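You operate a simulated robot arm through the tools that you are given. There is no shell and no other tool.

The job below is to be done with a simulated robot arm. You get a single attempt, and the scene is never put back.

## Task
Switch on the board and the sound, pick the chart picture and set the volume to 3.
Fine: leave the markers and the eraser.

It is judged by the outcome, as a careful person would: the job done as asked, and still so three seconds after it is handed in. It fails if anything else is knocked over, pushed out of place, dropped, spilled or broken.

## Robot
A 6-joint arm with a fingered hand, fixed in place. Base frame: the origin is at the foot of the arm, x ahead of it, y to its left, z up. Lengths are in m, angles in rad, forces in N, time in s.
With the tool pointing down near the work surface it reaches from about 0.24 to 0.56 m from the base axis. Its first joint turns from -2.897 to 2.897 rad. Payload 3.1 kg.
The TCP is the grasp point between the finger pads, 0.022 m short of the fingertips. In the tool frame z runs along the fingers and y along their closing line. Largest opening 0.132 m; the body of the gripper starts 0.06 m behind the TCP. The gripper is a hand of 4 fingers: y runs from the thumb to the fingers, the wrist lies at [0, 0, -0.218] in the tool frame, and closing takes about 1.5 s.
Orientation is that of the tool frame in the base frame, as a unit quaternion [x, y, z, w]. With the fingers straight down and closing along the base's y, the tool's x points along the base's -x, its y along +y and its z along -z.

## Interface
- The arm moves only by the tool arm_command. Its argument "motion" is a list of rows, each a list of 6 numbers: the shift along the base's x, y, z in m, then the turn, a rotation vector about the base's x, y, z in rad. In form: [[tx, ty, tz, rx, ry, rz], ...]. A call has 1 to 20 rows; each row shifts and turns the commanded pose from where the row before left it. "gripper" is the finger opening in m, from 0 to 0.132, set as the call begins (left out, the last holds). A row lasts 0.2 s, in which the tool goes at most 0.05 m and 0.15 rad; a call with a longer step from one row to the next is refused whole, and so is a gripper value outside its range. A pose out of reach is approached as far as the arm can. The call stops where the force on the tool passes 40 N (or 10 N more than at its start, if that is more) or the arm is blocked; 0.2 s more then pass. Each finger travels about 0.153 m/s and halts on what it meets, pressing with about 25 N; the grip force reading is that of the motor and also rises with nothing between the fingers. The clock runs only during rows and for 0.2 s after the last one: add rows that do not move to give the fingers time. The reply holds the time, the measured pose of the TCP, the force on the tool along the base axes, the opening and the grip force, in the units named above and with some noise, with the torque about the TCP (base axes, N m) and any sound that the robot's microphone picked up, and new pictures: "views" is both (left out), scene, wrist or none.
- Cameras (640 x 400 px; columns grow to the right, rows downward): "scene" is fixed at [0.0516, 0.6512, 1.7252]; the picture's right is [-0.93, -0.38, 0.00], its down [-0.24, 0.60, -0.76] and it looks along [0.29, -0.71, -0.65] (base axes); focal length 345 px, centre (320, 200). "wrist" rides on the gripper at [0.053, -0.053, -0.084] in the tool frame; the picture's right is [0.71, 0.71, 0.00], its down [-0.53, 0.53, -0.67] and it looks along [-0.47, 0.47, 0.74] (tool axes); focal length 247 px, centre (320, 200). There is no depth. A picture from a camera that has moved, and an enlarged one, comes with that camera's place and axes in the base frame and with its lens.
- raise_lower(by): slides the trunk up (or, below 0, down) by that many m; the arm rides with it, the base frame stays. It gives what a move gives, with no picture.
- set_grasp(shape): the hand has 4 fingers and takes this shape, open, in about a second: jaw (thumb against the fingers, like two jaws); tri (thumb and two fingers); tip (a fingertip pinch); poke (one finger out to press); point (the index stretched); flat (the hand flat); cup (the hand cupped); fist (a fist). The gripper value then closes the fingers along that shape, each until it touches; the sizes above hold for jaw. It gives what a move gives, with no picture.
- inspect(camera, box): a new picture of the part [left, top, right, bottom] of that camera's present view, enlarged. The clock stands still meanwhile.
- hand_in(): hands the job in; it is judged then, once.

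Places have to be worked out from the pictures, the camera data and where the tool is seen. Open the gripper and draw the arm clear of the work before you hand the job in, unless the task says otherwise.

The tools are called as name(argument=value, ...) on one line, values as JSON. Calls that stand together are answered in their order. arm_command: Moves the arm, as the interface text tells. Its arguments: {"type":"object","properties":{"motion":{"type":"array"},"gripper":{"type":"number"},"views":{"type":"string","enum":["both","scene","wrist","none"]}},"required":["motion"]} The other tools are called the same way: raise_lower (by) slides the trunk up or down; set_grasp (shape) gives the hand a shape; inspect (camera, box) takes an enlarged picture of a part of a camera's view; hand_in () hands the job in.

At the start:

```text
t: 0.0
tcp_pos: [0.4064, 0.04, 1.3092]
ee_rot: [-0.001, 1.0, -0.001, 0.0]
contact_force: [0.3, 0.5, 0.6]
ft_torque: [-0.01, -0.02, 0.02]
gripper_width: 0.1321
grasp_force: 0.0
shape: jaw
trunk travel left (down, up): [-0.325, 0.061]
```

scene: 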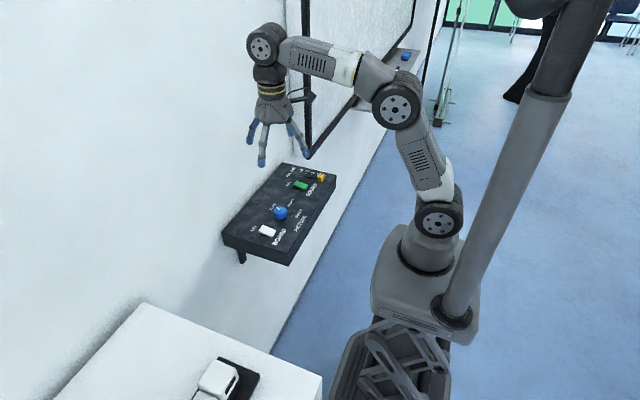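
wrist: 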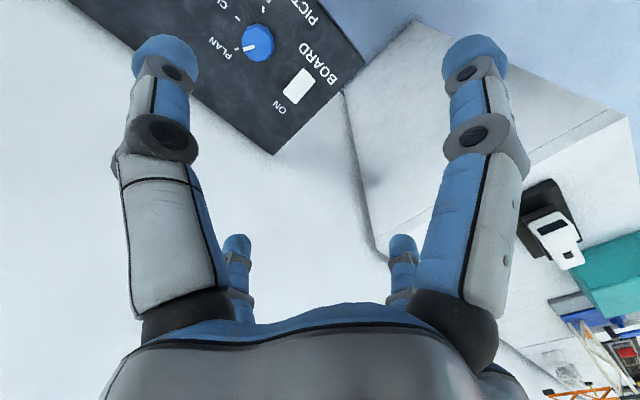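

I see a dark console under the hand with a board rocker, a blue picture knob, a green sound rocker and a yellow volume control. I'll look closer before moving.

inspect(camera="scene", box=[210, 150, 350, 275])

inspect(camera="wrist", box=[140, 0, 380, 160])

inspect(camera="scene", box=[270, 155, 340, 200])

```text
3.20 times, centred on (280, 212) of scene
camera zoom: at [0.0516, 0.6512, 1.7252], right [-0.93, -0.38, 0.0], down [-0.24, 0.6, -0.76], along [0.29, -0.71, -0.65], focal length 1103 px, centre (448, 160)
```

zoom: 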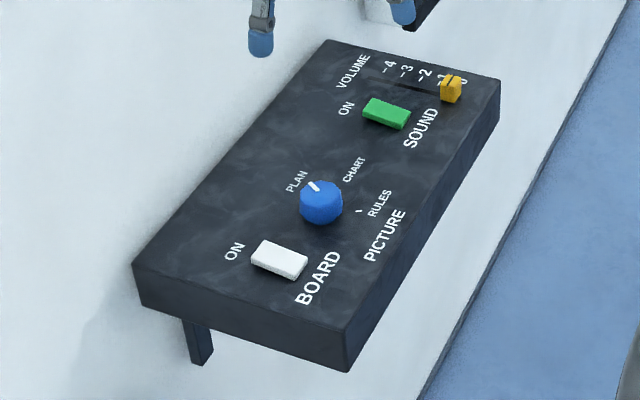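

```text
2.50 times, centred on (260, 80) of wrist
camera zoom: at [0.352, -0.0138, 1.3947], right [-0.71, 0.71, 0.0], down [0.53, 0.53, 0.67], along [0.47, 0.47, -0.74], focal length 617 px, centre (470, 500)
```

zoom: 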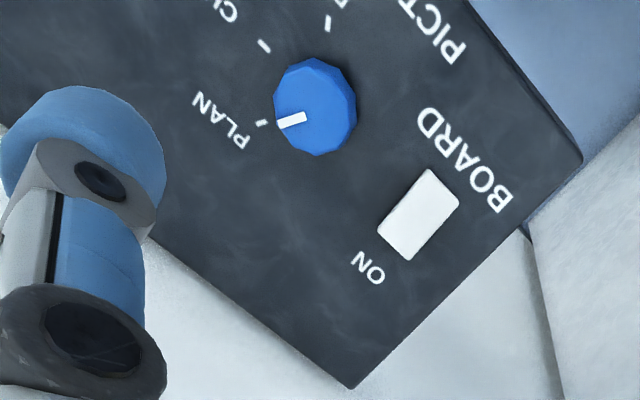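

```text
8.89 times, centred on (305, 178) of scene
camera zoom: at [0.0516, 0.6512, 1.7252], right [-0.93, -0.38, 0.0], down [-0.24, 0.6, -0.76], along [0.29, -0.71, -0.65], focal length 3064 px, centre (453, 400)
```

zoom: 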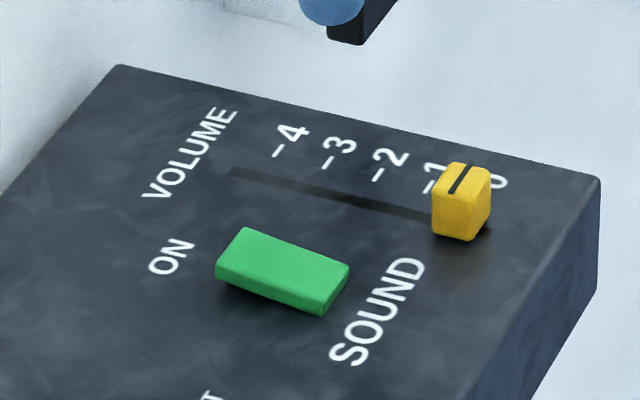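

The board rocker is to the left (+y), then picture, sound and volume to the right, with ON towards the wall. I'll take the poke shape and look at where the pressing finger lies.

set_grasp(shape="poke")

arm_command(motion=[[0, 0, 0, 0, 0, 0]])

inspect(camera="scene", box=[220, 60, 330, 190])

```text
t: 0.9
tcp_pos: [0.4063, 0.0402, 1.3096]
ee_rot: [0.0, 1.0, 0.0, -0.001]
contact_force: [0.3, 0.0, 0.5]
ft_torque: [0.01, -0.03, 0.01]
gripper_width: 0.0004
grasp_force: 0.0
shape: poke
trunk travel left (down, up): [-0.325, 0.061]
```

```text
t: 1.3
tcp_pos: [0.4055, 0.0407, 1.3095]
ee_rot: [0.0, 1.0, 0.0, 0.001]
contact_force: [0.4, -0.5, -0.6]
ft_torque: [0.01, 0.0, 0.0]
gripper_width: 0.0
grasp_force: 0.1
shape: poke
trunk travel left (down, up): [-0.325, 0.061]
camera wrist: at [0.352, -0.0138, 1.3947], right [-0.71, 0.71, 0.0], down [0.53, 0.53, 0.67], along [0.47, 0.47, -0.74], focal length 247 px, centre (320, 200)
```

scene: 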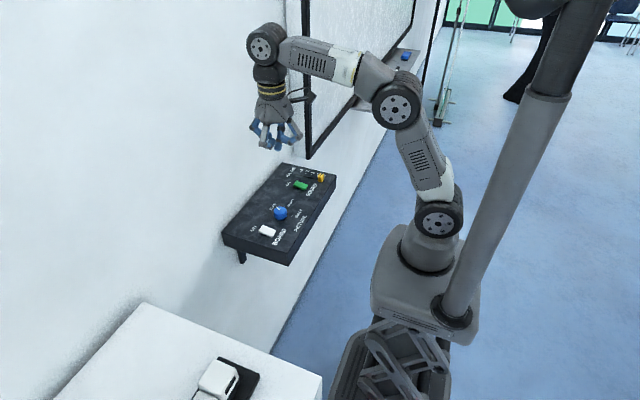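
wrist: 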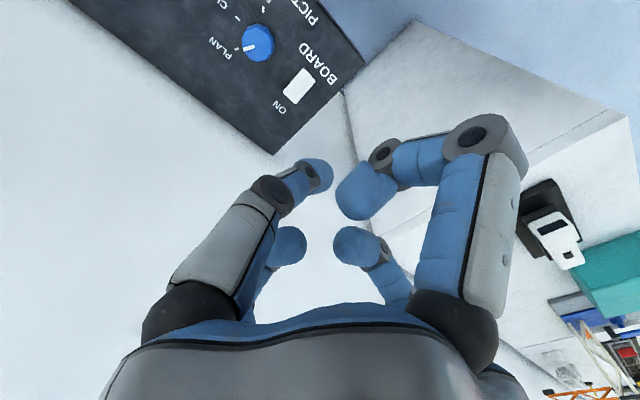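

```text
3.08 times, centred on (275, 125) of scene
camera zoom: at [0.0516, 0.6512, 1.7252], right [-0.93, -0.38, 0.0], down [-0.24, 0.6, -0.76], along [0.29, -0.71, -0.65], focal length 1060 px, centre (458, 431)
```

zoom: 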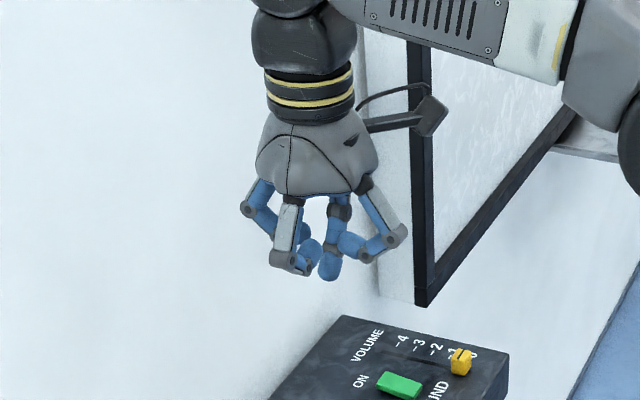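

The poking fingertip lies on the tool axis, about 0.02 beyond the TCP. I'll move back and right at this height for a second wrist view of the console to triangulate it.

arm_command(motion=[[-0.017, -0.04, 0, 0, 0, 0], [-0.017, -0.04, 0, 0, 0, 0], [-0.017, -0.04, 0, 0, 0, 0], [-0.017, -0.04, 0, 0, 0, 0], [-0.017, -0.04, 0, 0, 0, 0], [0, 0, 0, 0, 0, 0]])

```text
t: 2.7
tcp_pos: [0.3201, -0.1577, 1.31]
ee_rot: [0.0, 1.0, 0.0, 0.001]
contact_force: [-0.3, 0.8, 0.4]
ft_torque: [0.0, 0.01, 0.01]
gripper_width: 0.0
grasp_force: 0.0
shape: poke
trunk travel left (down, up): [-0.325, 0.061]
camera wrist: at [0.2669, -0.2115, 1.3949], right [-0.71, 0.71, 0.0], down [0.53, 0.53, 0.67], along [0.47, 0.47, -0.74], focal length 247 px, centre (320, 200)
```

scene: 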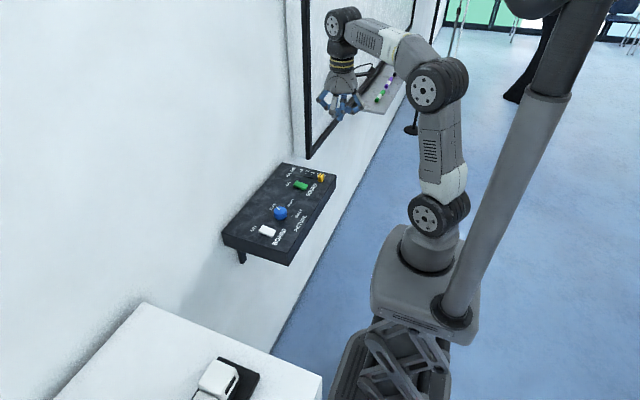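
wrist: 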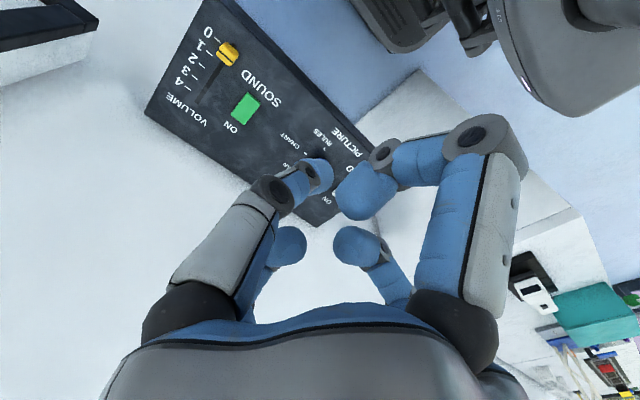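

Triangulating puts the controls near z≈1.0, at these (x, y) positions:
- White rocker: (0.465, 0.048)
- Blue knob: (0.47, -0.04)
- Green rocker: (0.465, -0.187)
- Slider: (0.416, -0.25)

I'll move over the ON end of the white rocker, then lower the trunk.

arm_command(motion=[[0.027, 0.0343, 0, 0, 0, 0], [0.027, 0.0343, 0, 0, 0, 0], [0.027, 0.0343, 0, 0, 0, 0], [0.027, 0.0343, 0, 0, 0, 0], [0.027, 0.0343, 0, 0, 0, 0], [0.027, 0.0343, 0, 0, 0, 0], [0, 0, 0, 0, 0, 0]], views="none")

raise_lower(by=-0.2)

arm_command(motion=[[0, 0, 0, 0, 0, 0]])

```text
t: 4.3
tcp_pos: [0.4659, 0.0464, 1.2991]
ee_rot: [0.0, 1.0, -0.001, 0.0]
contact_force: [0.1, 0.9, 0.2]
ft_torque: [-0.02, 0.0, -0.02]
gripper_width: 0.0
grasp_force: 0.0
shape: poke
out of reach, approached as far as the arm can: row 6
trunk travel left (down, up): [-0.325, 0.061]
```

```text
t: 6.5
tcp_pos: [0.4656, 0.046, 1.099]
ee_rot: [0.0, 1.0, 0.0, 0.0]
contact_force: [0.0, 0.4, -0.2]
ft_torque: [-0.03, 0.06, -0.01]
gripper_width: 0.0001
grasp_force: 0.1
shape: poke
trunk travel left (down, up): [-0.125, 0.261]
```

```text
t: 6.9
tcp_pos: [0.467, 0.0445, 1.0987]
ee_rot: [-0.001, 1.0, 0.0, 0.0]
contact_force: [0.7, -0.1, 0.2]
ft_torque: [0.02, 0.0, 0.01]
gripper_width: 0.0002
grasp_force: 0.1
shape: poke
trunk travel left (down, up): [-0.125, 0.261]
camera wrist: at [0.4123, -0.0085, 1.1837], right [-0.71, 0.71, 0.0], down [0.53, 0.53, 0.67], along [0.47, 0.47, -0.74], focal length 247 px, centre (320, 200)
```

scene: 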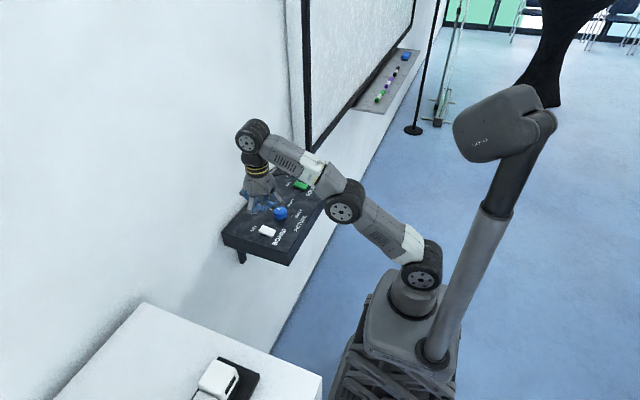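
wrist: 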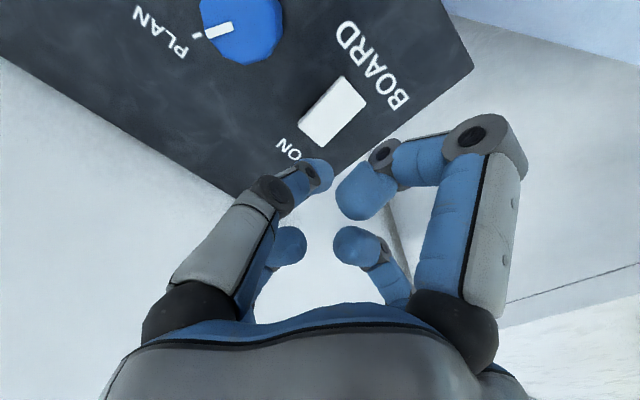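

The white rocker spans about x 0.435–0.482 at y≈0.052. I'll descend partway and check the pose, since the last approach was clipped by reach.

arm_command(motion=[[0, 0, -0.02, 0, 0, 0], [0, 0, -0.02, 0, 0, 0], [0, 0, 0, 0, 0, 0]])

inspect(camera="scene", box=[215, 150, 345, 275])

```text
t: 7.7
tcp_pos: [0.4666, 0.0446, 1.0589]
ee_rot: [0.0, 1.0, 0.0, 0.001]
contact_force: [-0.7, 0.0, -0.8]
ft_torque: [0.02, -0.02, 0.0]
gripper_width: 0.0
grasp_force: 0.1
shape: poke
trunk travel left (down, up): [-0.125, 0.261]
camera wrist: at [0.413, -0.0091, 1.1432], right [-0.71, 0.71, 0.0], down [0.53, 0.53, 0.67], along [0.47, 0.47, -0.74], focal length 247 px, centre (320, 200)
```

scene: 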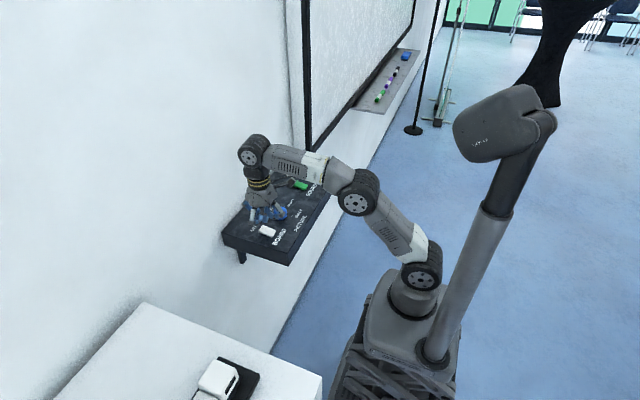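
wrist: 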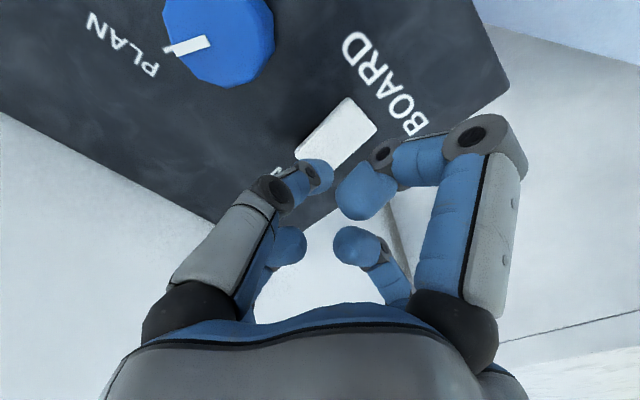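

```text
3.20 times, centred on (280, 212) of scene
camera zoom: at [0.0516, 0.6512, 1.7252], right [-0.93, -0.38, 0.0], down [-0.24, 0.6, -0.76], along [0.29, -0.71, -0.65], focal length 1103 px, centre (448, 160)
```

zoom: 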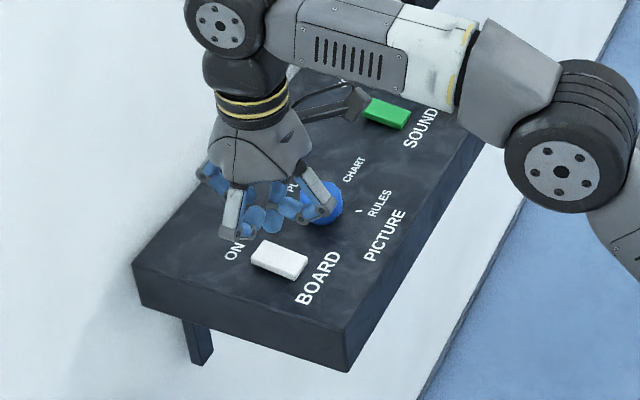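

Rocker centre is about (0.457, 0.052), top z≈0.997. I'll shift to its ON end (0.474, 0.052) and descend to just above contact.

arm_command(motion=[[0.007, 0.007, 0, 0, 0, 0], [0, 0, -0.01, 0, 0, 0], [0, 0, -0.01, 0, 0, 0], [0, 0, -0.005, 0, 0, 0], [0, 0, 0, 0, 0, 0]])

inspect(camera="scene", box=[230, 180, 300, 250])

inspect(camera="wrist", box=[240, 80, 420, 240])

```text
t: 8.9
tcp_pos: [0.4726, 0.0527, 1.0321]
ee_rot: [0.0, 1.0, 0.0, 0.001]
contact_force: [0.0, 0.7, -0.6]
ft_torque: [-0.05, 0.0, 0.03]
gripper_width: 0.0
grasp_force: 0.0
shape: poke
trunk travel left (down, up): [-0.125, 0.261]
camera wrist: at [0.4188, -0.0014, 1.1178], right [-0.71, 0.71, 0.0], down [0.53, 0.53, 0.67], along [0.47, 0.47, -0.74], focal length 247 px, centre (320, 200)
```

scene: 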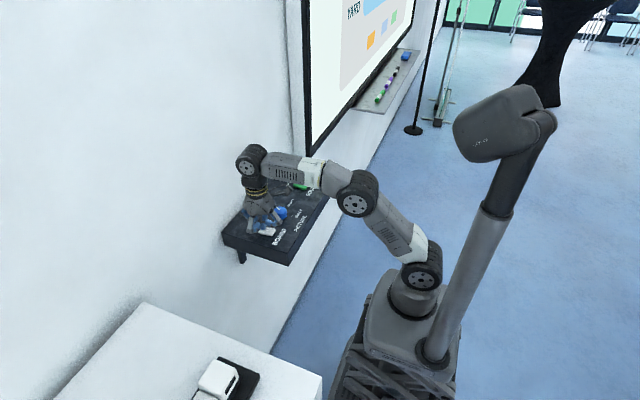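
wrist: 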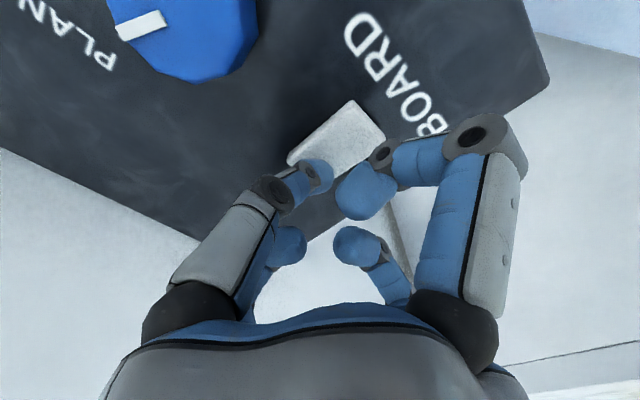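

```text
5.71 times, centred on (265, 215) of scene
camera zoom: at [0.0516, 0.6512, 1.7252], right [-0.93, -0.38, 0.0], down [-0.24, 0.6, -0.76], along [0.29, -0.71, -0.65], focal length 1970 px, centre (634, 114)
```

zoom: 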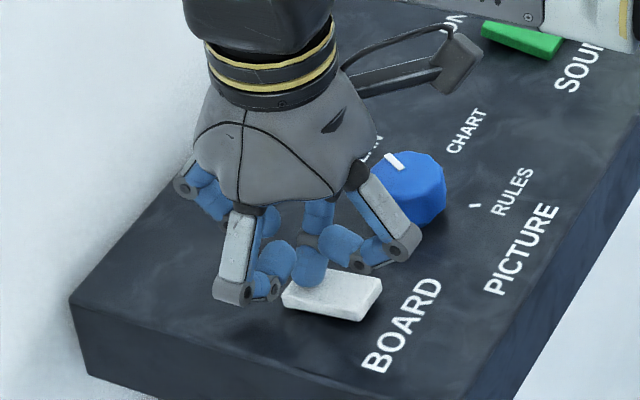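

```text
2.50 times, centred on (330, 160) of wrist
camera zoom: at [0.4188, -0.0014, 1.1178], right [-0.71, 0.71, 0.0], down [0.53, 0.53, 0.67], along [0.47, 0.47, -0.74], focal length 617 px, centre (295, 300)
```

zoom: 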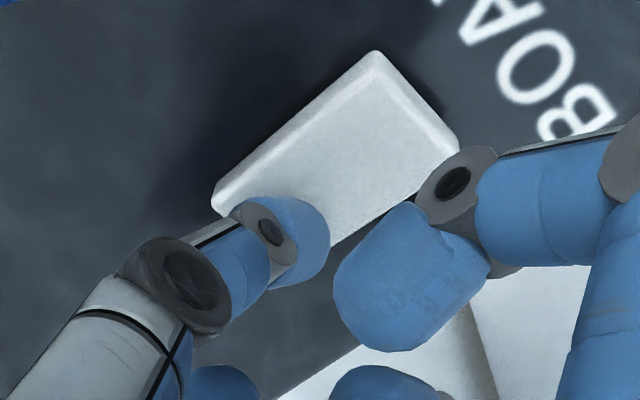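

The board screen has lit up: the rocker has flipped on. I'll lift off, confirm it stays lit, and move above the green rocker.

arm_command(motion=[[0, 0, 0.03, 0, 0, 0], [0, 0, 0.03, 0, 0, 0], [-0.005, -0.04, 0, 0, 0, 0], [-0.005, -0.04, 0, 0, 0, 0], [-0.005, -0.04, 0, 0, 0, 0], [0, -0.04, 0, 0, 0, 0], [0, -0.04, 0, 0, 0, 0], [0, -0.038, 0, 0, 0, 0], [0, 0, 0, 0, 0, 0]])

inspect(camera="scene", box=[230, 180, 300, 250])

inspect(camera="wrist", box=[200, 0, 440, 200])

inspect(camera="scene", box=[290, 0, 440, 150])

```text
t: 10.9
tcp_pos: [0.4434, -0.1711, 1.0871]
ee_rot: [0.0, 1.0, 0.001, 0.001]
contact_force: [0.2, -0.1, -0.7]
ft_torque: [-0.01, -0.02, 0.0]
gripper_width: 0.0
grasp_force: 0.1
shape: poke
out of reach, approached as far as the arm can: row 7, 8
trunk travel left (down, up): [-0.125, 0.261]
camera wrist: at [0.3891, -0.2256, 1.1716], right [-0.71, 0.71, 0.0], down [0.53, 0.53, 0.67], along [0.47, 0.47, -0.74], focal length 247 px, centre (320, 200)
```

scene: 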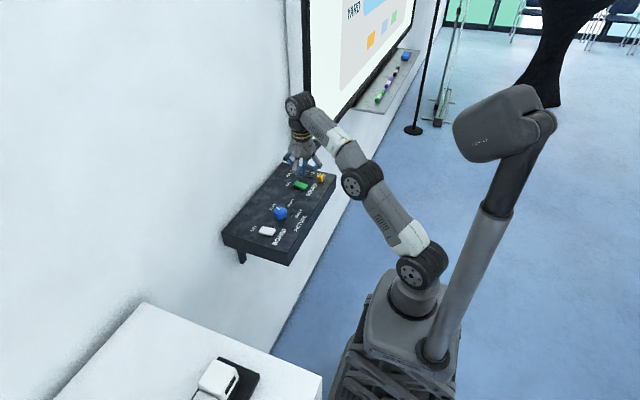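
wrist: 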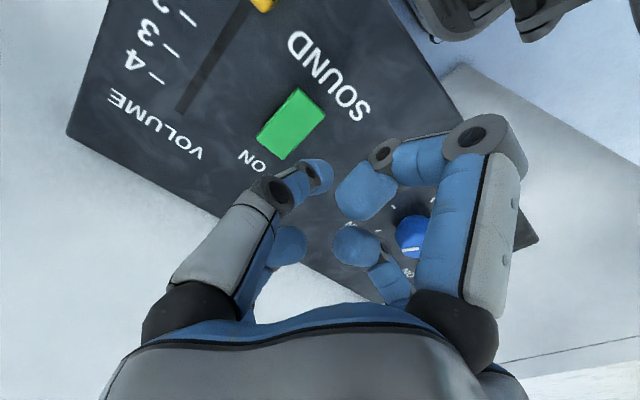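

```text
5.71 times, centred on (265, 215) of scene
camera zoom: at [0.0516, 0.6512, 1.7252], right [-0.93, -0.38, 0.0], down [-0.24, 0.6, -0.76], along [0.29, -0.71, -0.65], focal length 1970 px, centre (634, 114)
```

zoom: 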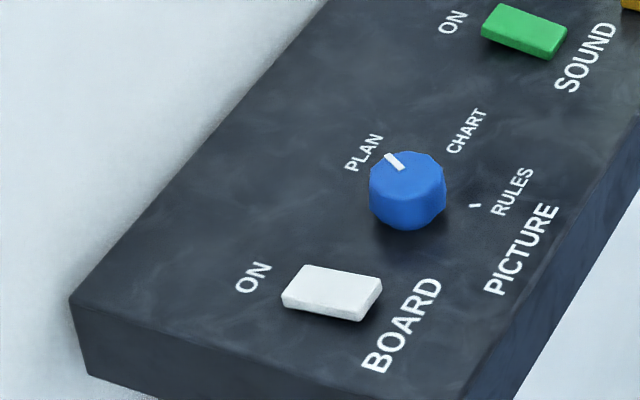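

```text
2.00 times, centred on (320, 100) of wrist
camera zoom: at [0.3891, -0.2256, 1.1716], right [-0.71, 0.71, 0.0], down [0.53, 0.53, 0.67], along [0.47, 0.47, -0.74], focal length 494 px, centre (320, 400)
```

zoom: 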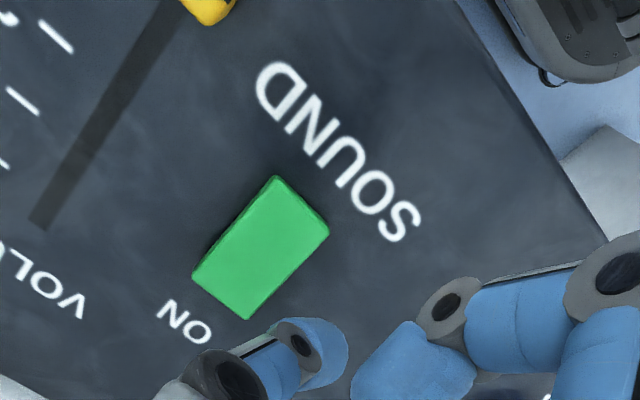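

```text
2.67 times, centred on (365, 75) of scene
camera zoom: at [0.0516, 0.6512, 1.7252], right [-0.93, -0.38, 0.0], down [-0.24, 0.6, -0.76], along [0.29, -0.71, -0.65], focal length 919 px, centre (200, 533)
```

zoom: 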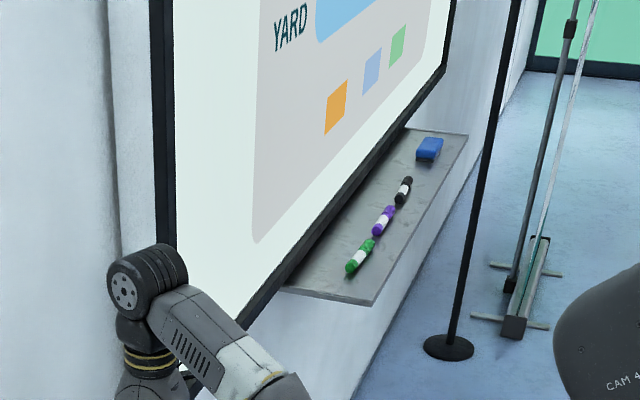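

The board is on. The arm is near its reach limit at this trunk height, so I'll raise the trunk by 0.2 and lower the arm instead, then come in over the green ON end near (0.478, -0.184).

raise_lower(by=0.2)

arm_command(motion=[[0, 0, -0.04, 0, 0, 0], [0, 0, -0.04, 0, 0, 0], [0, 0, -0.04, 0, 0, 0], [0, 0, -0.04, 0, 0, 0], [0, 0, -0.04, 0, 0, 0], [0.017, -0.006, -0.01, 0, 0, 0], [0.018, -0.007, -0.01, 0, 0, 0], [0, 0, 0, 0, 0, 0]])

inspect(camera="wrist", box=[200, 0, 440, 200])

inspect(camera="scene", box=[260, 130, 350, 210])

```text
t: 13.0
tcp_pos: [0.4433, -0.1706, 1.2859]
ee_rot: [0.0, 1.0, -0.001, 0.001]
contact_force: [0.1, 0.1, -0.5]
ft_torque: [-0.02, 0.03, -0.03]
gripper_width: 0.0
grasp_force: 0.1
shape: poke
trunk travel left (down, up): [-0.325, 0.061]
```

```text
t: 14.8
tcp_pos: [0.4779, -0.1833, 1.0644]
ee_rot: [0.0, 1.0, 0.0, 0.0]
contact_force: [0.1, 0.1, -0.6]
ft_torque: [0.0, 0.01, 0.0]
gripper_width: 0.0001
grasp_force: 0.0
shape: poke
trunk travel left (down, up): [-0.325, 0.061]
camera wrist: at [0.4246, -0.2373, 1.1497], right [-0.71, 0.71, 0.0], down [0.53, 0.53, 0.67], along [0.47, 0.47, -0.74], focal length 247 px, centre (320, 200)
```

scene: 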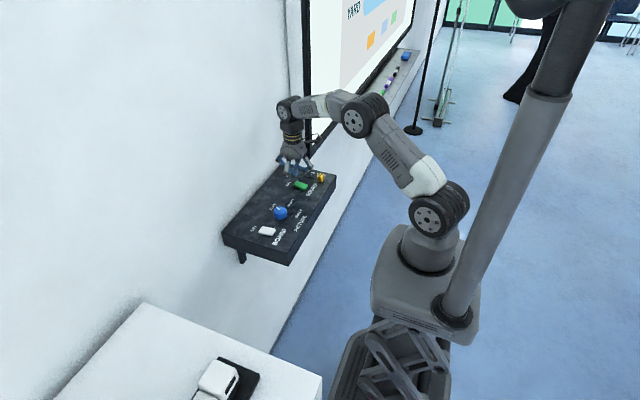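
wrist: 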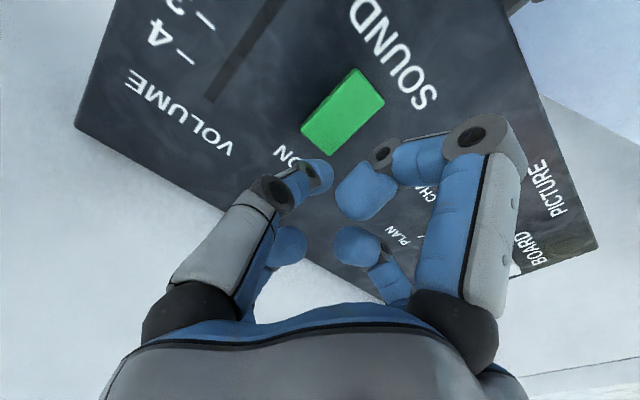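

```text
2.00 times, centred on (320, 100) of wrist
camera zoom: at [0.4246, -0.2373, 1.1497], right [-0.71, 0.71, 0.0], down [0.53, 0.53, 0.67], along [0.47, 0.47, -0.74], focal length 494 px, centre (320, 400)
```

zoom: 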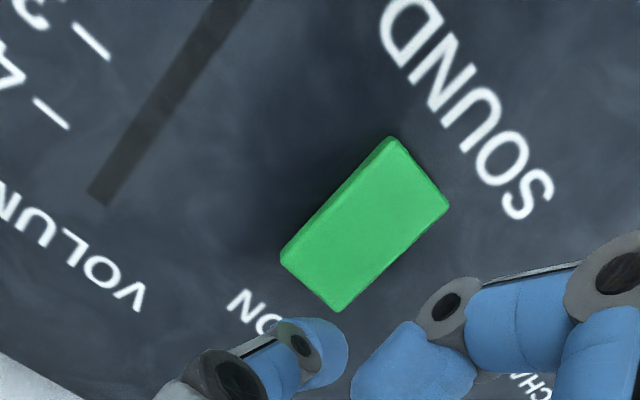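

```text
5.00 times, centred on (305, 170) of scene
camera zoom: at [0.0516, 0.6512, 1.7252], right [-0.93, -0.38, 0.0], down [-0.24, 0.6, -0.76], along [0.29, -0.71, -0.65], focal length 1723 px, centre (395, 350)
```

zoom: 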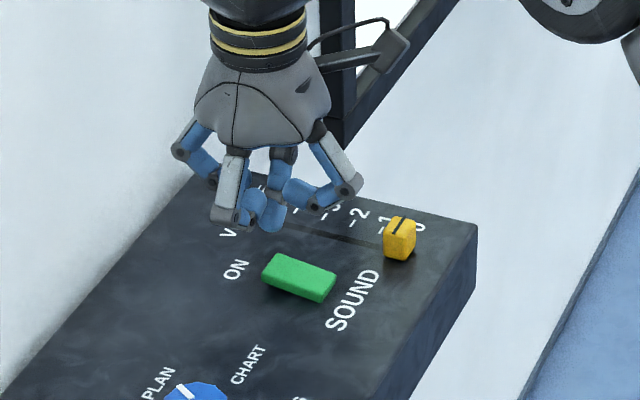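

The ON end of the green rocker is near (0.478, -0.183). I'll descend straight onto it to the height where the white one flipped.

arm_command(motion=[[-0.003, 0, 0, 0, 0, 0], [0, 0, -0.012, 0, 0, 0], [0, 0, -0.01, 0, 0, 0], [0, 0, -0.005, 0, 0, 0], [0, 0, -0.005, 0, 0, 0], [0, 0, 0, 0, 0, 0]])

inspect(camera="scene", box=[260, 130, 350, 210])

inspect(camera="wrist", box=[240, 60, 440, 220])

```text
t: 16.2
tcp_pos: [0.4753, -0.1839, 1.0334]
ee_rot: [0.0, 1.0, 0.0, 0.001]
contact_force: [-0.1, 0.0, -0.3]
ft_torque: [-0.03, 0.01, 0.02]
gripper_width: 0.0001
grasp_force: 0.1
shape: poke
trunk travel left (down, up): [-0.325, 0.061]
camera wrist: at [0.4207, -0.2384, 1.1188], right [-0.71, 0.71, 0.0], down [0.53, 0.53, 0.67], along [0.47, 0.47, -0.74], focal length 247 px, centre (320, 200)
```

scene: 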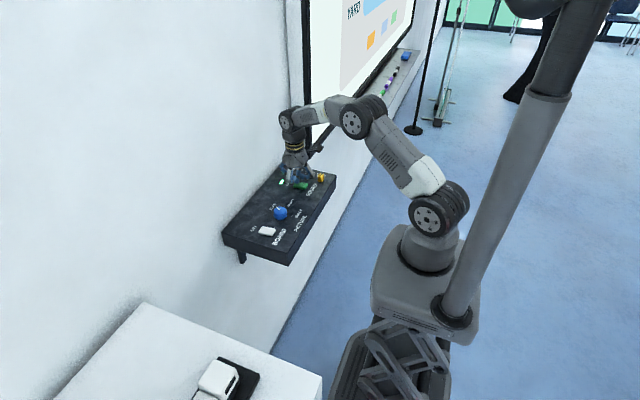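
wrist: 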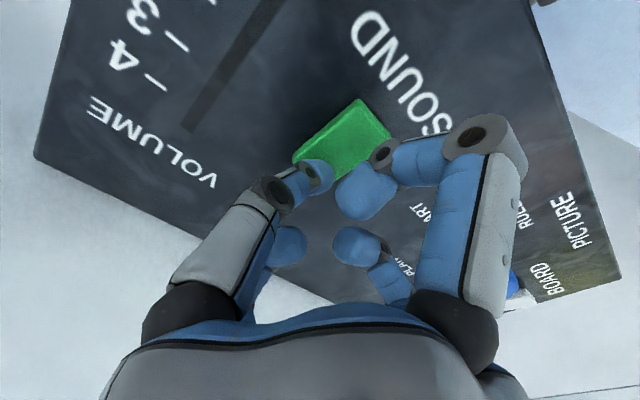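

```text
5.00 times, centred on (305, 170) of scene
camera zoom: at [0.0516, 0.6512, 1.7252], right [-0.93, -0.38, 0.0], down [-0.24, 0.6, -0.76], along [0.29, -0.71, -0.65], focal length 1723 px, centre (395, 350)
```

zoom: 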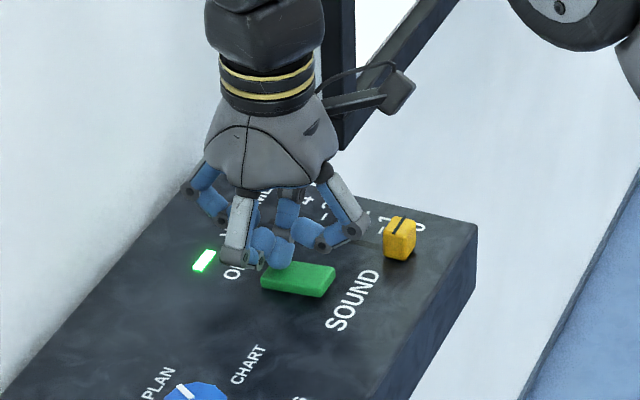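

```text
2.50 times, centred on (340, 140) of wrist
camera zoom: at [0.4207, -0.2384, 1.1188], right [-0.71, 0.71, 0.0], down [0.53, 0.53, 0.67], along [0.47, 0.47, -0.74], focal length 617 px, centre (270, 350)
```

zoom: 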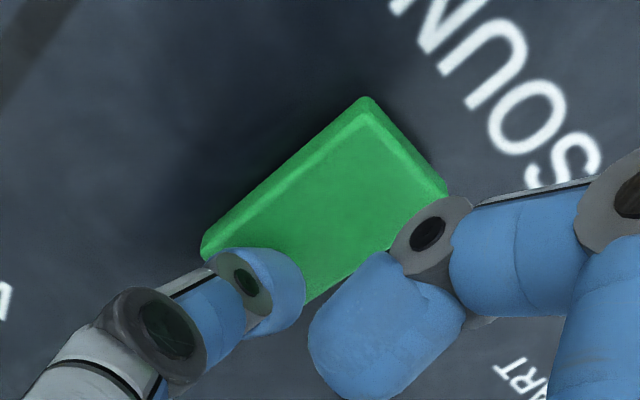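

The green lamp has come on, so the sound is on. I'll lift off and move behind (robot side of) the volume slider to measure it and its scale.

arm_command(motion=[[0, 0, 0.03, 0, 0, 0], [0, 0, 0.03, 0, 0, 0], [-0.03, -0.02, 0, 0, 0, 0], [-0.03, -0.025, 0, 0, 0, 0], [-0.035, -0.025, 0, 0, 0, 0], [0, 0, 0, 0, 0, 0]])

inspect(camera="scene", box=[260, 130, 350, 210])

inspect(camera="wrist", box=[200, 0, 440, 200])

```text
t: 17.6
tcp_pos: [0.3819, -0.2571, 1.0934]
ee_rot: [0.0, 1.0, 0.0, 0.001]
contact_force: [1.0, 0.6, 0.7]
ft_torque: [-0.01, 0.01, -0.01]
gripper_width: 0.0
grasp_force: 0.1
shape: poke
trunk travel left (down, up): [-0.325, 0.061]
camera wrist: at [0.3278, -0.3108, 1.1792], right [-0.71, 0.71, 0.0], down [0.53, 0.53, 0.67], along [0.47, 0.47, -0.74], focal length 247 px, centre (320, 200)
```

scene: 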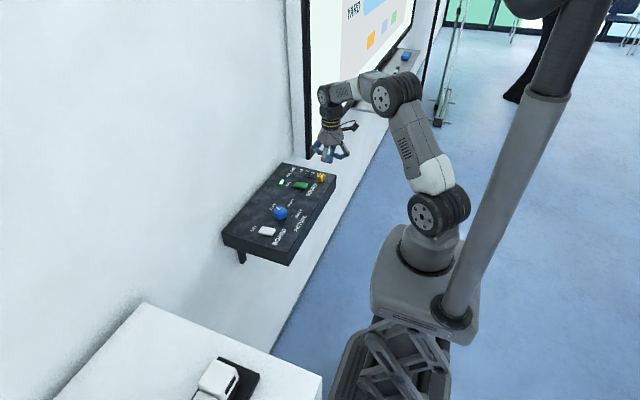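
wrist: 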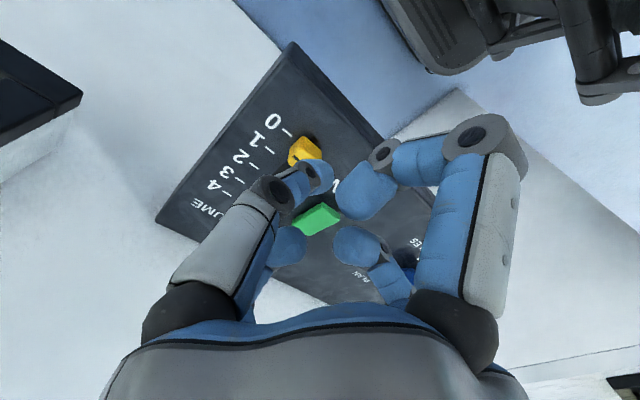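

```text
5.00 times, centred on (305, 170) of scene
camera zoom: at [0.0516, 0.6512, 1.7252], right [-0.93, -0.38, 0.0], down [-0.24, 0.6, -0.76], along [0.29, -0.71, -0.65], focal length 1723 px, centre (395, 350)
```

zoom: 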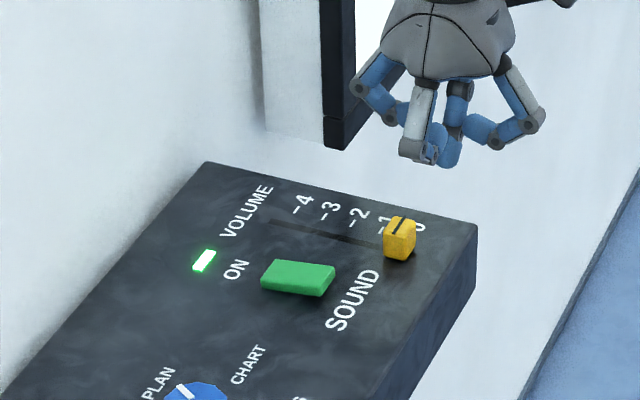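

```text
2.00 times, centred on (320, 100) of wrist
camera zoom: at [0.3278, -0.3108, 1.1792], right [-0.71, 0.71, 0.0], down [0.53, 0.53, 0.67], along [0.47, 0.47, -0.74], focal length 494 px, centre (320, 400)
```

zoom: 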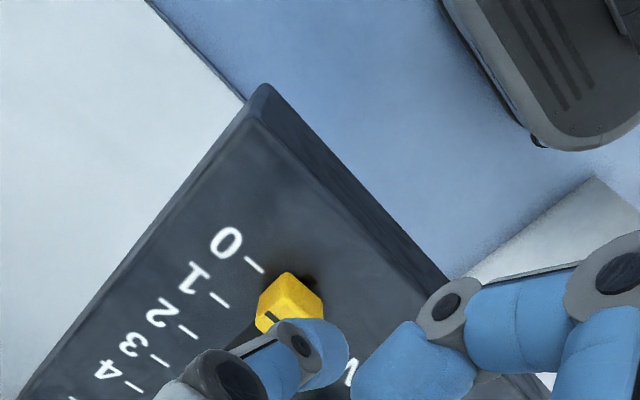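

From two wrist views the panel surface is about z=1.00. The ticks sit at x≈0.409 (0), 0.430, 0.452, 0.475 (3) and 0.497 (4), and the slot is at y≈-0.247. I'll lower the finger behind the handle.

arm_command(motion=[[-0.004, 0.0095, -0.02, 0, 0, 0], [0, 0, -0.02, 0, 0, 0], [0, 0, -0.015, 0, 0, 0], [0, 0, -0.007, 0, 0, 0], [0, 0, 0, 0, 0, 0]])

inspect(camera="scene", box=[280, 140, 350, 200])

inspect(camera="wrist", box=[200, 60, 440, 240])

```text
t: 18.8
tcp_pos: [0.3749, -0.2463, 1.0324]
ee_rot: [-0.001, 1.0, 0.0, 0.001]
contact_force: [0.2, 0.3, -0.6]
ft_torque: [0.01, 0.02, 0.01]
gripper_width: 0.0001
grasp_force: 0.0
shape: poke
trunk travel left (down, up): [-0.325, 0.061]
camera wrist: at [0.3223, -0.2995, 1.117], right [-0.71, 0.71, 0.0], down [0.53, 0.53, 0.67], along [0.47, 0.47, -0.74], focal length 247 px, centre (320, 200)
```

scene: 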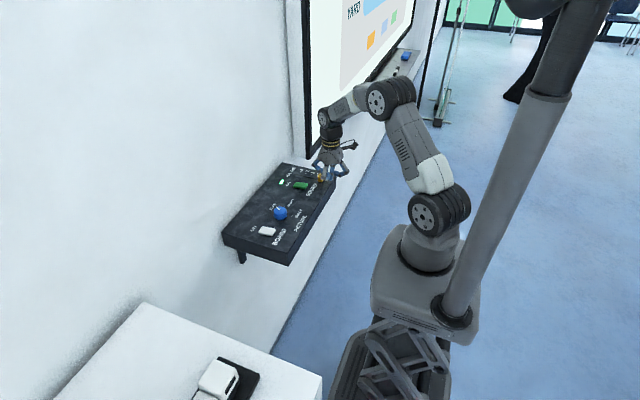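
wrist: 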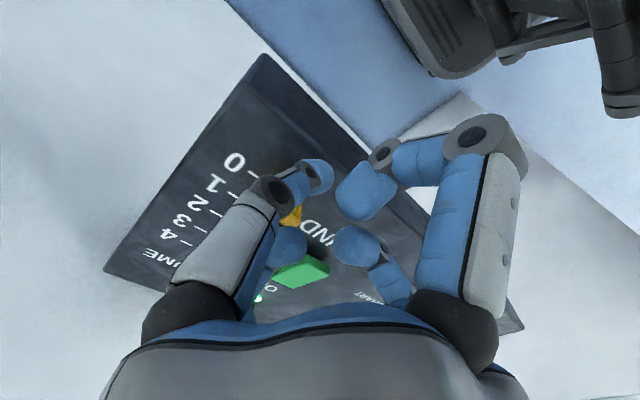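

```text
6.67 times, centred on (315, 170) of scene
camera zoom: at [0.0516, 0.6512, 1.7252], right [-0.93, -0.38, 0.0], down [-0.24, 0.6, -0.76], along [0.29, -0.71, -0.65], focal length 2298 px, centre (353, 400)
```

zoom: 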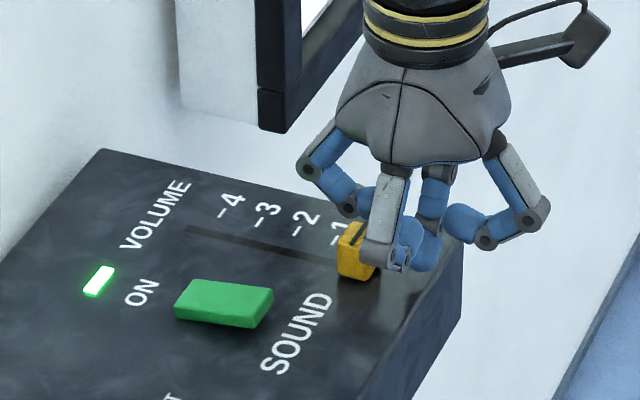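

```text
2.22 times, centred on (320, 150) of wrist
camera zoom: at [0.3223, -0.2995, 1.117], right [-0.71, 0.71, 0.0], down [0.53, 0.53, 0.67], along [0.47, 0.47, -0.74], focal length 549 px, centre (320, 311)
```

zoom: 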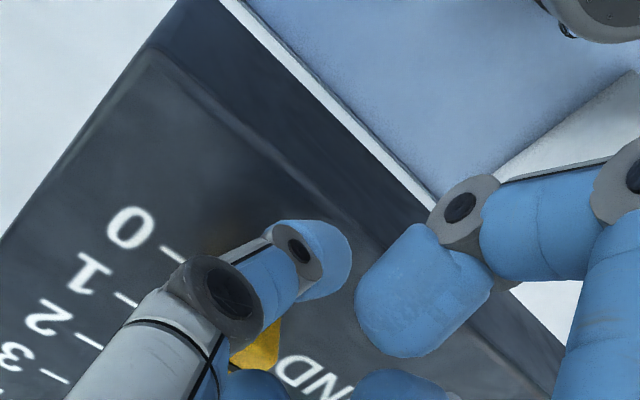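

The tip is behind the handle and just above the panel. I'll lower 4 mm and push about 35 mm towards the wall, then see how far the handle has come.

arm_command(motion=[[0, -0.001, -0.004, 0, 0, 0], [0.01, 0, 0, 0, 0, 0], [0.008, 0, 0, 0, 0, 0], [0.008, 0, 0, 0, 0, 0], [0.008, 0, 0, 0, 0, 0], [0, 0, 0, 0, 0, 0]])

inspect(camera="scene", box=[280, 140, 350, 200])

inspect(camera="wrist", box=[200, 60, 440, 240])

```text
t: 20.2
tcp_pos: [0.4096, -0.2454, 1.0277]
ee_rot: [0.0, 1.0, 0.0, 0.001]
contact_force: [-0.3, -0.4, 0.8]
ft_torque: [0.01, -0.01, -0.02]
gripper_width: 0.0
grasp_force: 0.0
shape: poke
trunk travel left (down, up): [-0.325, 0.061]
camera wrist: at [0.3565, -0.3, 1.113], right [-0.71, 0.71, 0.0], down [0.53, 0.53, 0.67], along [0.47, 0.47, -0.74], focal length 247 px, centre (320, 200)
```

scene: 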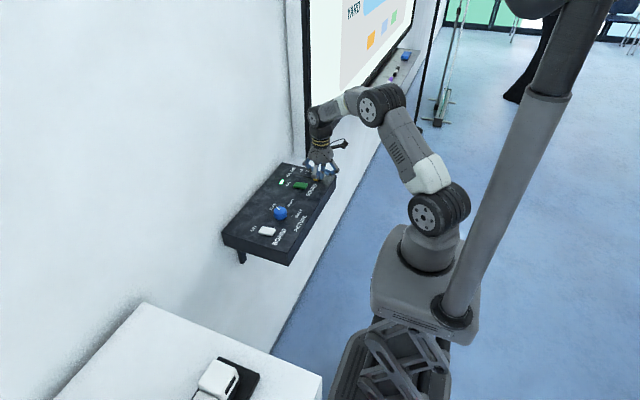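
wrist: 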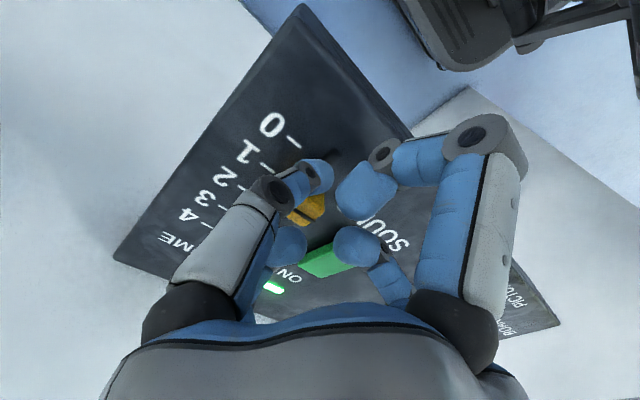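

```text
6.67 times, centred on (315, 170) of scene
camera zoom: at [0.0516, 0.6512, 1.7252], right [-0.93, -0.38, 0.0], down [-0.24, 0.6, -0.76], along [0.29, -0.71, -0.65], focal length 2298 px, centre (353, 400)
```

zoom: 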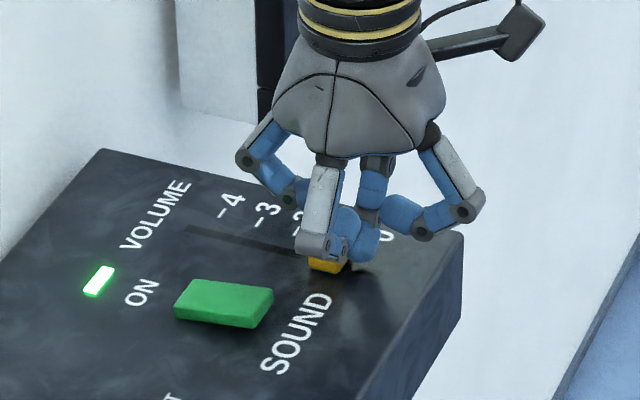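

```text
2.22 times, centred on (320, 150) of wrist
camera zoom: at [0.3565, -0.3, 1.113], right [-0.71, 0.71, 0.0], down [0.53, 0.53, 0.67], along [0.47, 0.47, -0.74], focal length 549 px, centre (320, 311)
```

zoom: 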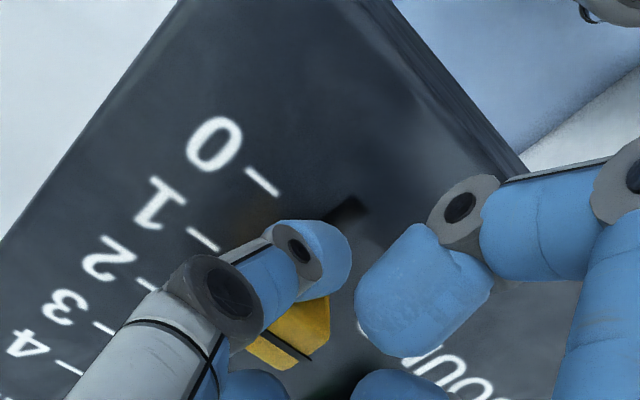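

The handle moves freely with the finger, its index line about 15–19 mm ahead of the TCP. Mark 3 is at x≈0.475, so I'll push to TCP x≈0.450 and look again.

arm_command(motion=[[0.008, -0.001, 0, 0, 0, 0], [0.008, 0, 0, 0, 0, 0], [0.008, 0, 0, 0, 0, 0], [0.008, 0, 0, 0, 0, 0], [0.008, 0, 0, 0, 0, 0], [0, 0, 0, 0, 0, 0], [-0.01, 0, 0, 0, 0, 0], [-0.03, 0, 0, 0, 0, 0], [0, 0, 0.03, 0, 0, 0], [0, 0, 0.03, 0, 0, 0], [0, 0, 0, 0, 0, 0]])

inspect(camera="scene", box=[280, 140, 350, 200])

inspect(camera="wrist", box=[180, 60, 420, 240])

```text
t: 22.6
tcp_pos: [0.4117, -0.2468, 1.09]
ee_rot: [0.0, 1.0, -0.001, 0.0]
contact_force: [0.1, 0.4, 0.2]
ft_torque: [-0.02, 0.04, 0.0]
gripper_width: 0.0001
grasp_force: 0.0
shape: poke
trunk travel left (down, up): [-0.325, 0.061]
camera wrist: at [0.3568, -0.3012, 1.1742], right [-0.71, 0.71, 0.0], down [0.53, 0.53, 0.67], along [0.47, 0.47, -0.74], focal length 247 px, centre (320, 200)
```

scene: 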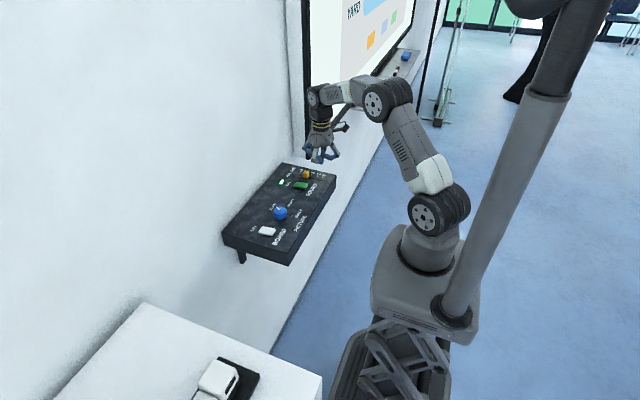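
wrist: 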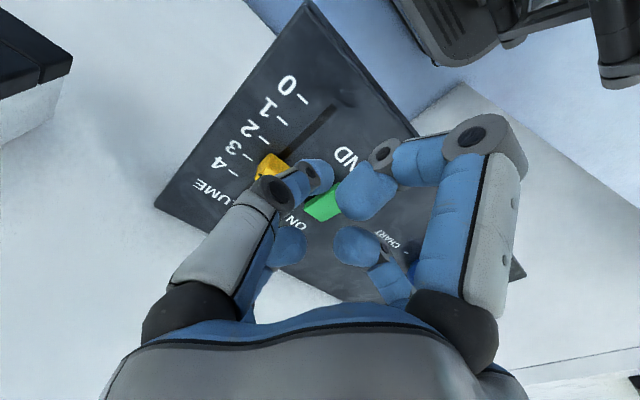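

```text
6.67 times, centred on (315, 170) of scene
camera zoom: at [0.0516, 0.6512, 1.7252], right [-0.93, -0.38, 0.0], down [-0.24, 0.6, -0.76], along [0.29, -0.71, -0.65], focal length 2298 px, centre (353, 400)
```

zoom: 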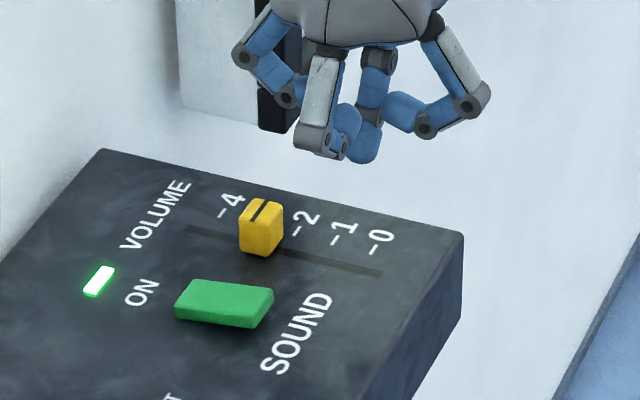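

```text
2.22 times, centred on (300, 150) of wrist
camera zoom: at [0.3568, -0.3012, 1.1742], right [-0.71, 0.71, 0.0], down [0.53, 0.53, 0.67], along [0.47, 0.47, -0.74], focal length 549 px, centre (364, 311)
```

zoom: 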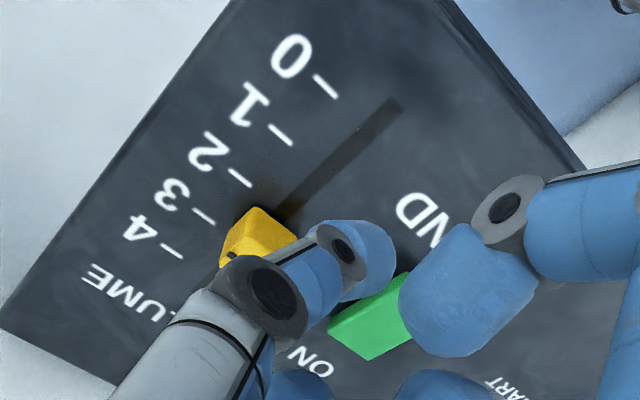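

The index line is at x≈0.468, about 0.35 of a step short of mark 3 (x≈0.475). I'll go back down behind it and push roughly 7.5 mm further.

arm_command(motion=[[0, 0, -0.03, 0, 0, 0], [0, 0, -0.031, 0, 0, 0], [0.02, 0, 0, 0, 0, 0], [0.012, 0, 0, 0, 0, 0], [0.006, 0, 0, 0, 0, 0], [0.005, 0, 0, 0, 0, 0], [0.004, 0, 0, 0, 0, 0], [0, 0, 0, 0, 0, 0], [-0.007, 0, 0, 0, 0, 0], [-0.03, 0, 0, 0, 0, 0], [0, 0, 0.03, 0, 0, 0], [-0.02, -0.01, 0.03, 0, 0, 0], [0, 0, 0, 0, 0, 0]])

inspect(camera="scene", box=[280, 140, 350, 200])

inspect(camera="wrist", box=[160, 60, 400, 240])

```text
t: 25.4
tcp_pos: [0.3995, -0.2568, 1.0846]
ee_rot: [0.001, 1.0, -0.001, -0.001]
contact_force: [0.0, -0.5, 0.8]
ft_torque: [-0.01, 0.01, -0.03]
gripper_width: 0.0
grasp_force: 0.1
shape: poke
trunk travel left (down, up): [-0.325, 0.061]
camera wrist: at [0.3467, -0.3106, 1.1708], right [-0.71, 0.71, 0.0], down [0.53, 0.53, 0.67], along [0.47, 0.47, -0.74], focal length 247 px, centre (320, 200)
```

scene: 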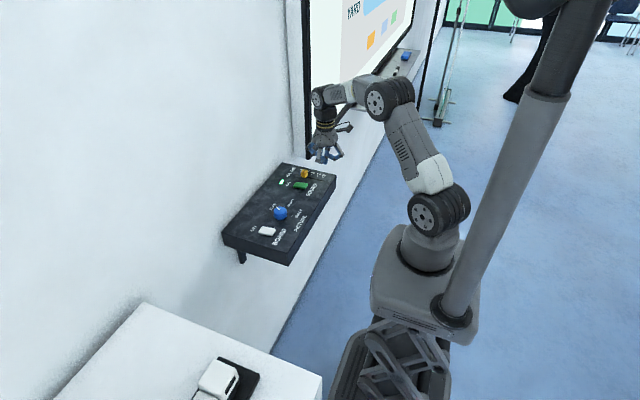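
wrist: 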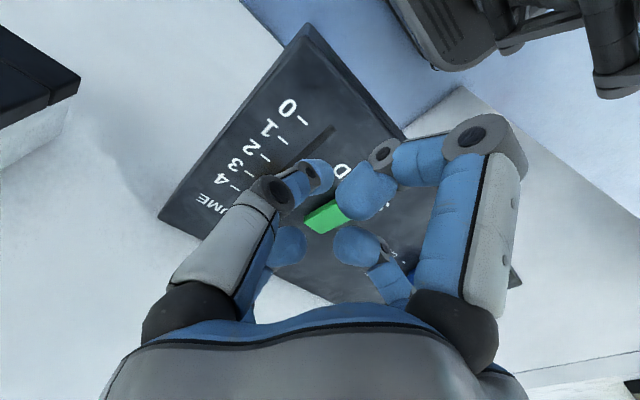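

```text
6.67 times, centred on (315, 170) of scene
camera zoom: at [0.0516, 0.6512, 1.7252], right [-0.93, -0.38, 0.0], down [-0.24, 0.6, -0.76], along [0.29, -0.71, -0.65], focal length 2298 px, centre (353, 400)
```

zoom: 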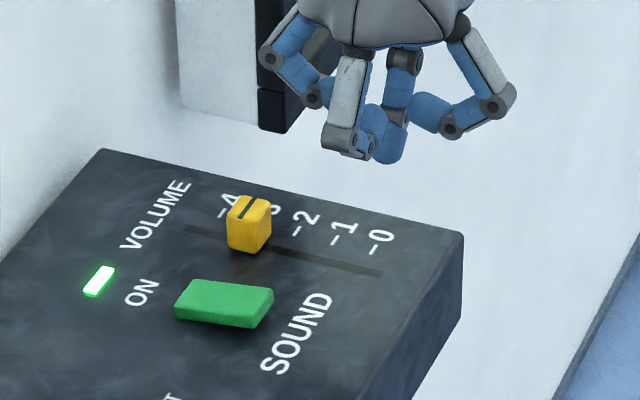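

```text
2.22 times, centred on (280, 150) of wrist
camera zoom: at [0.3467, -0.3106, 1.1708], right [-0.71, 0.71, 0.0], down [0.53, 0.53, 0.67], along [0.47, 0.47, -0.74], focal length 549 px, centre (409, 311)
```

zoom: 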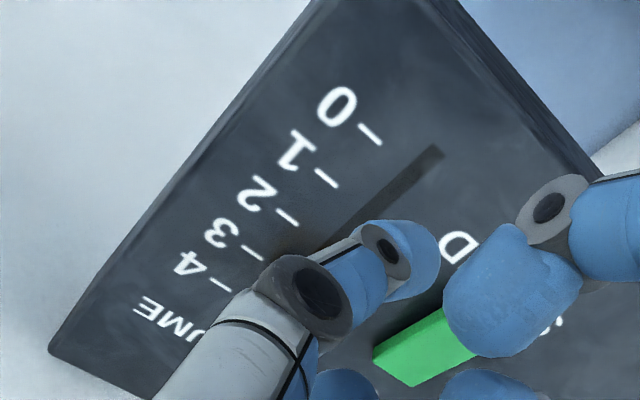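

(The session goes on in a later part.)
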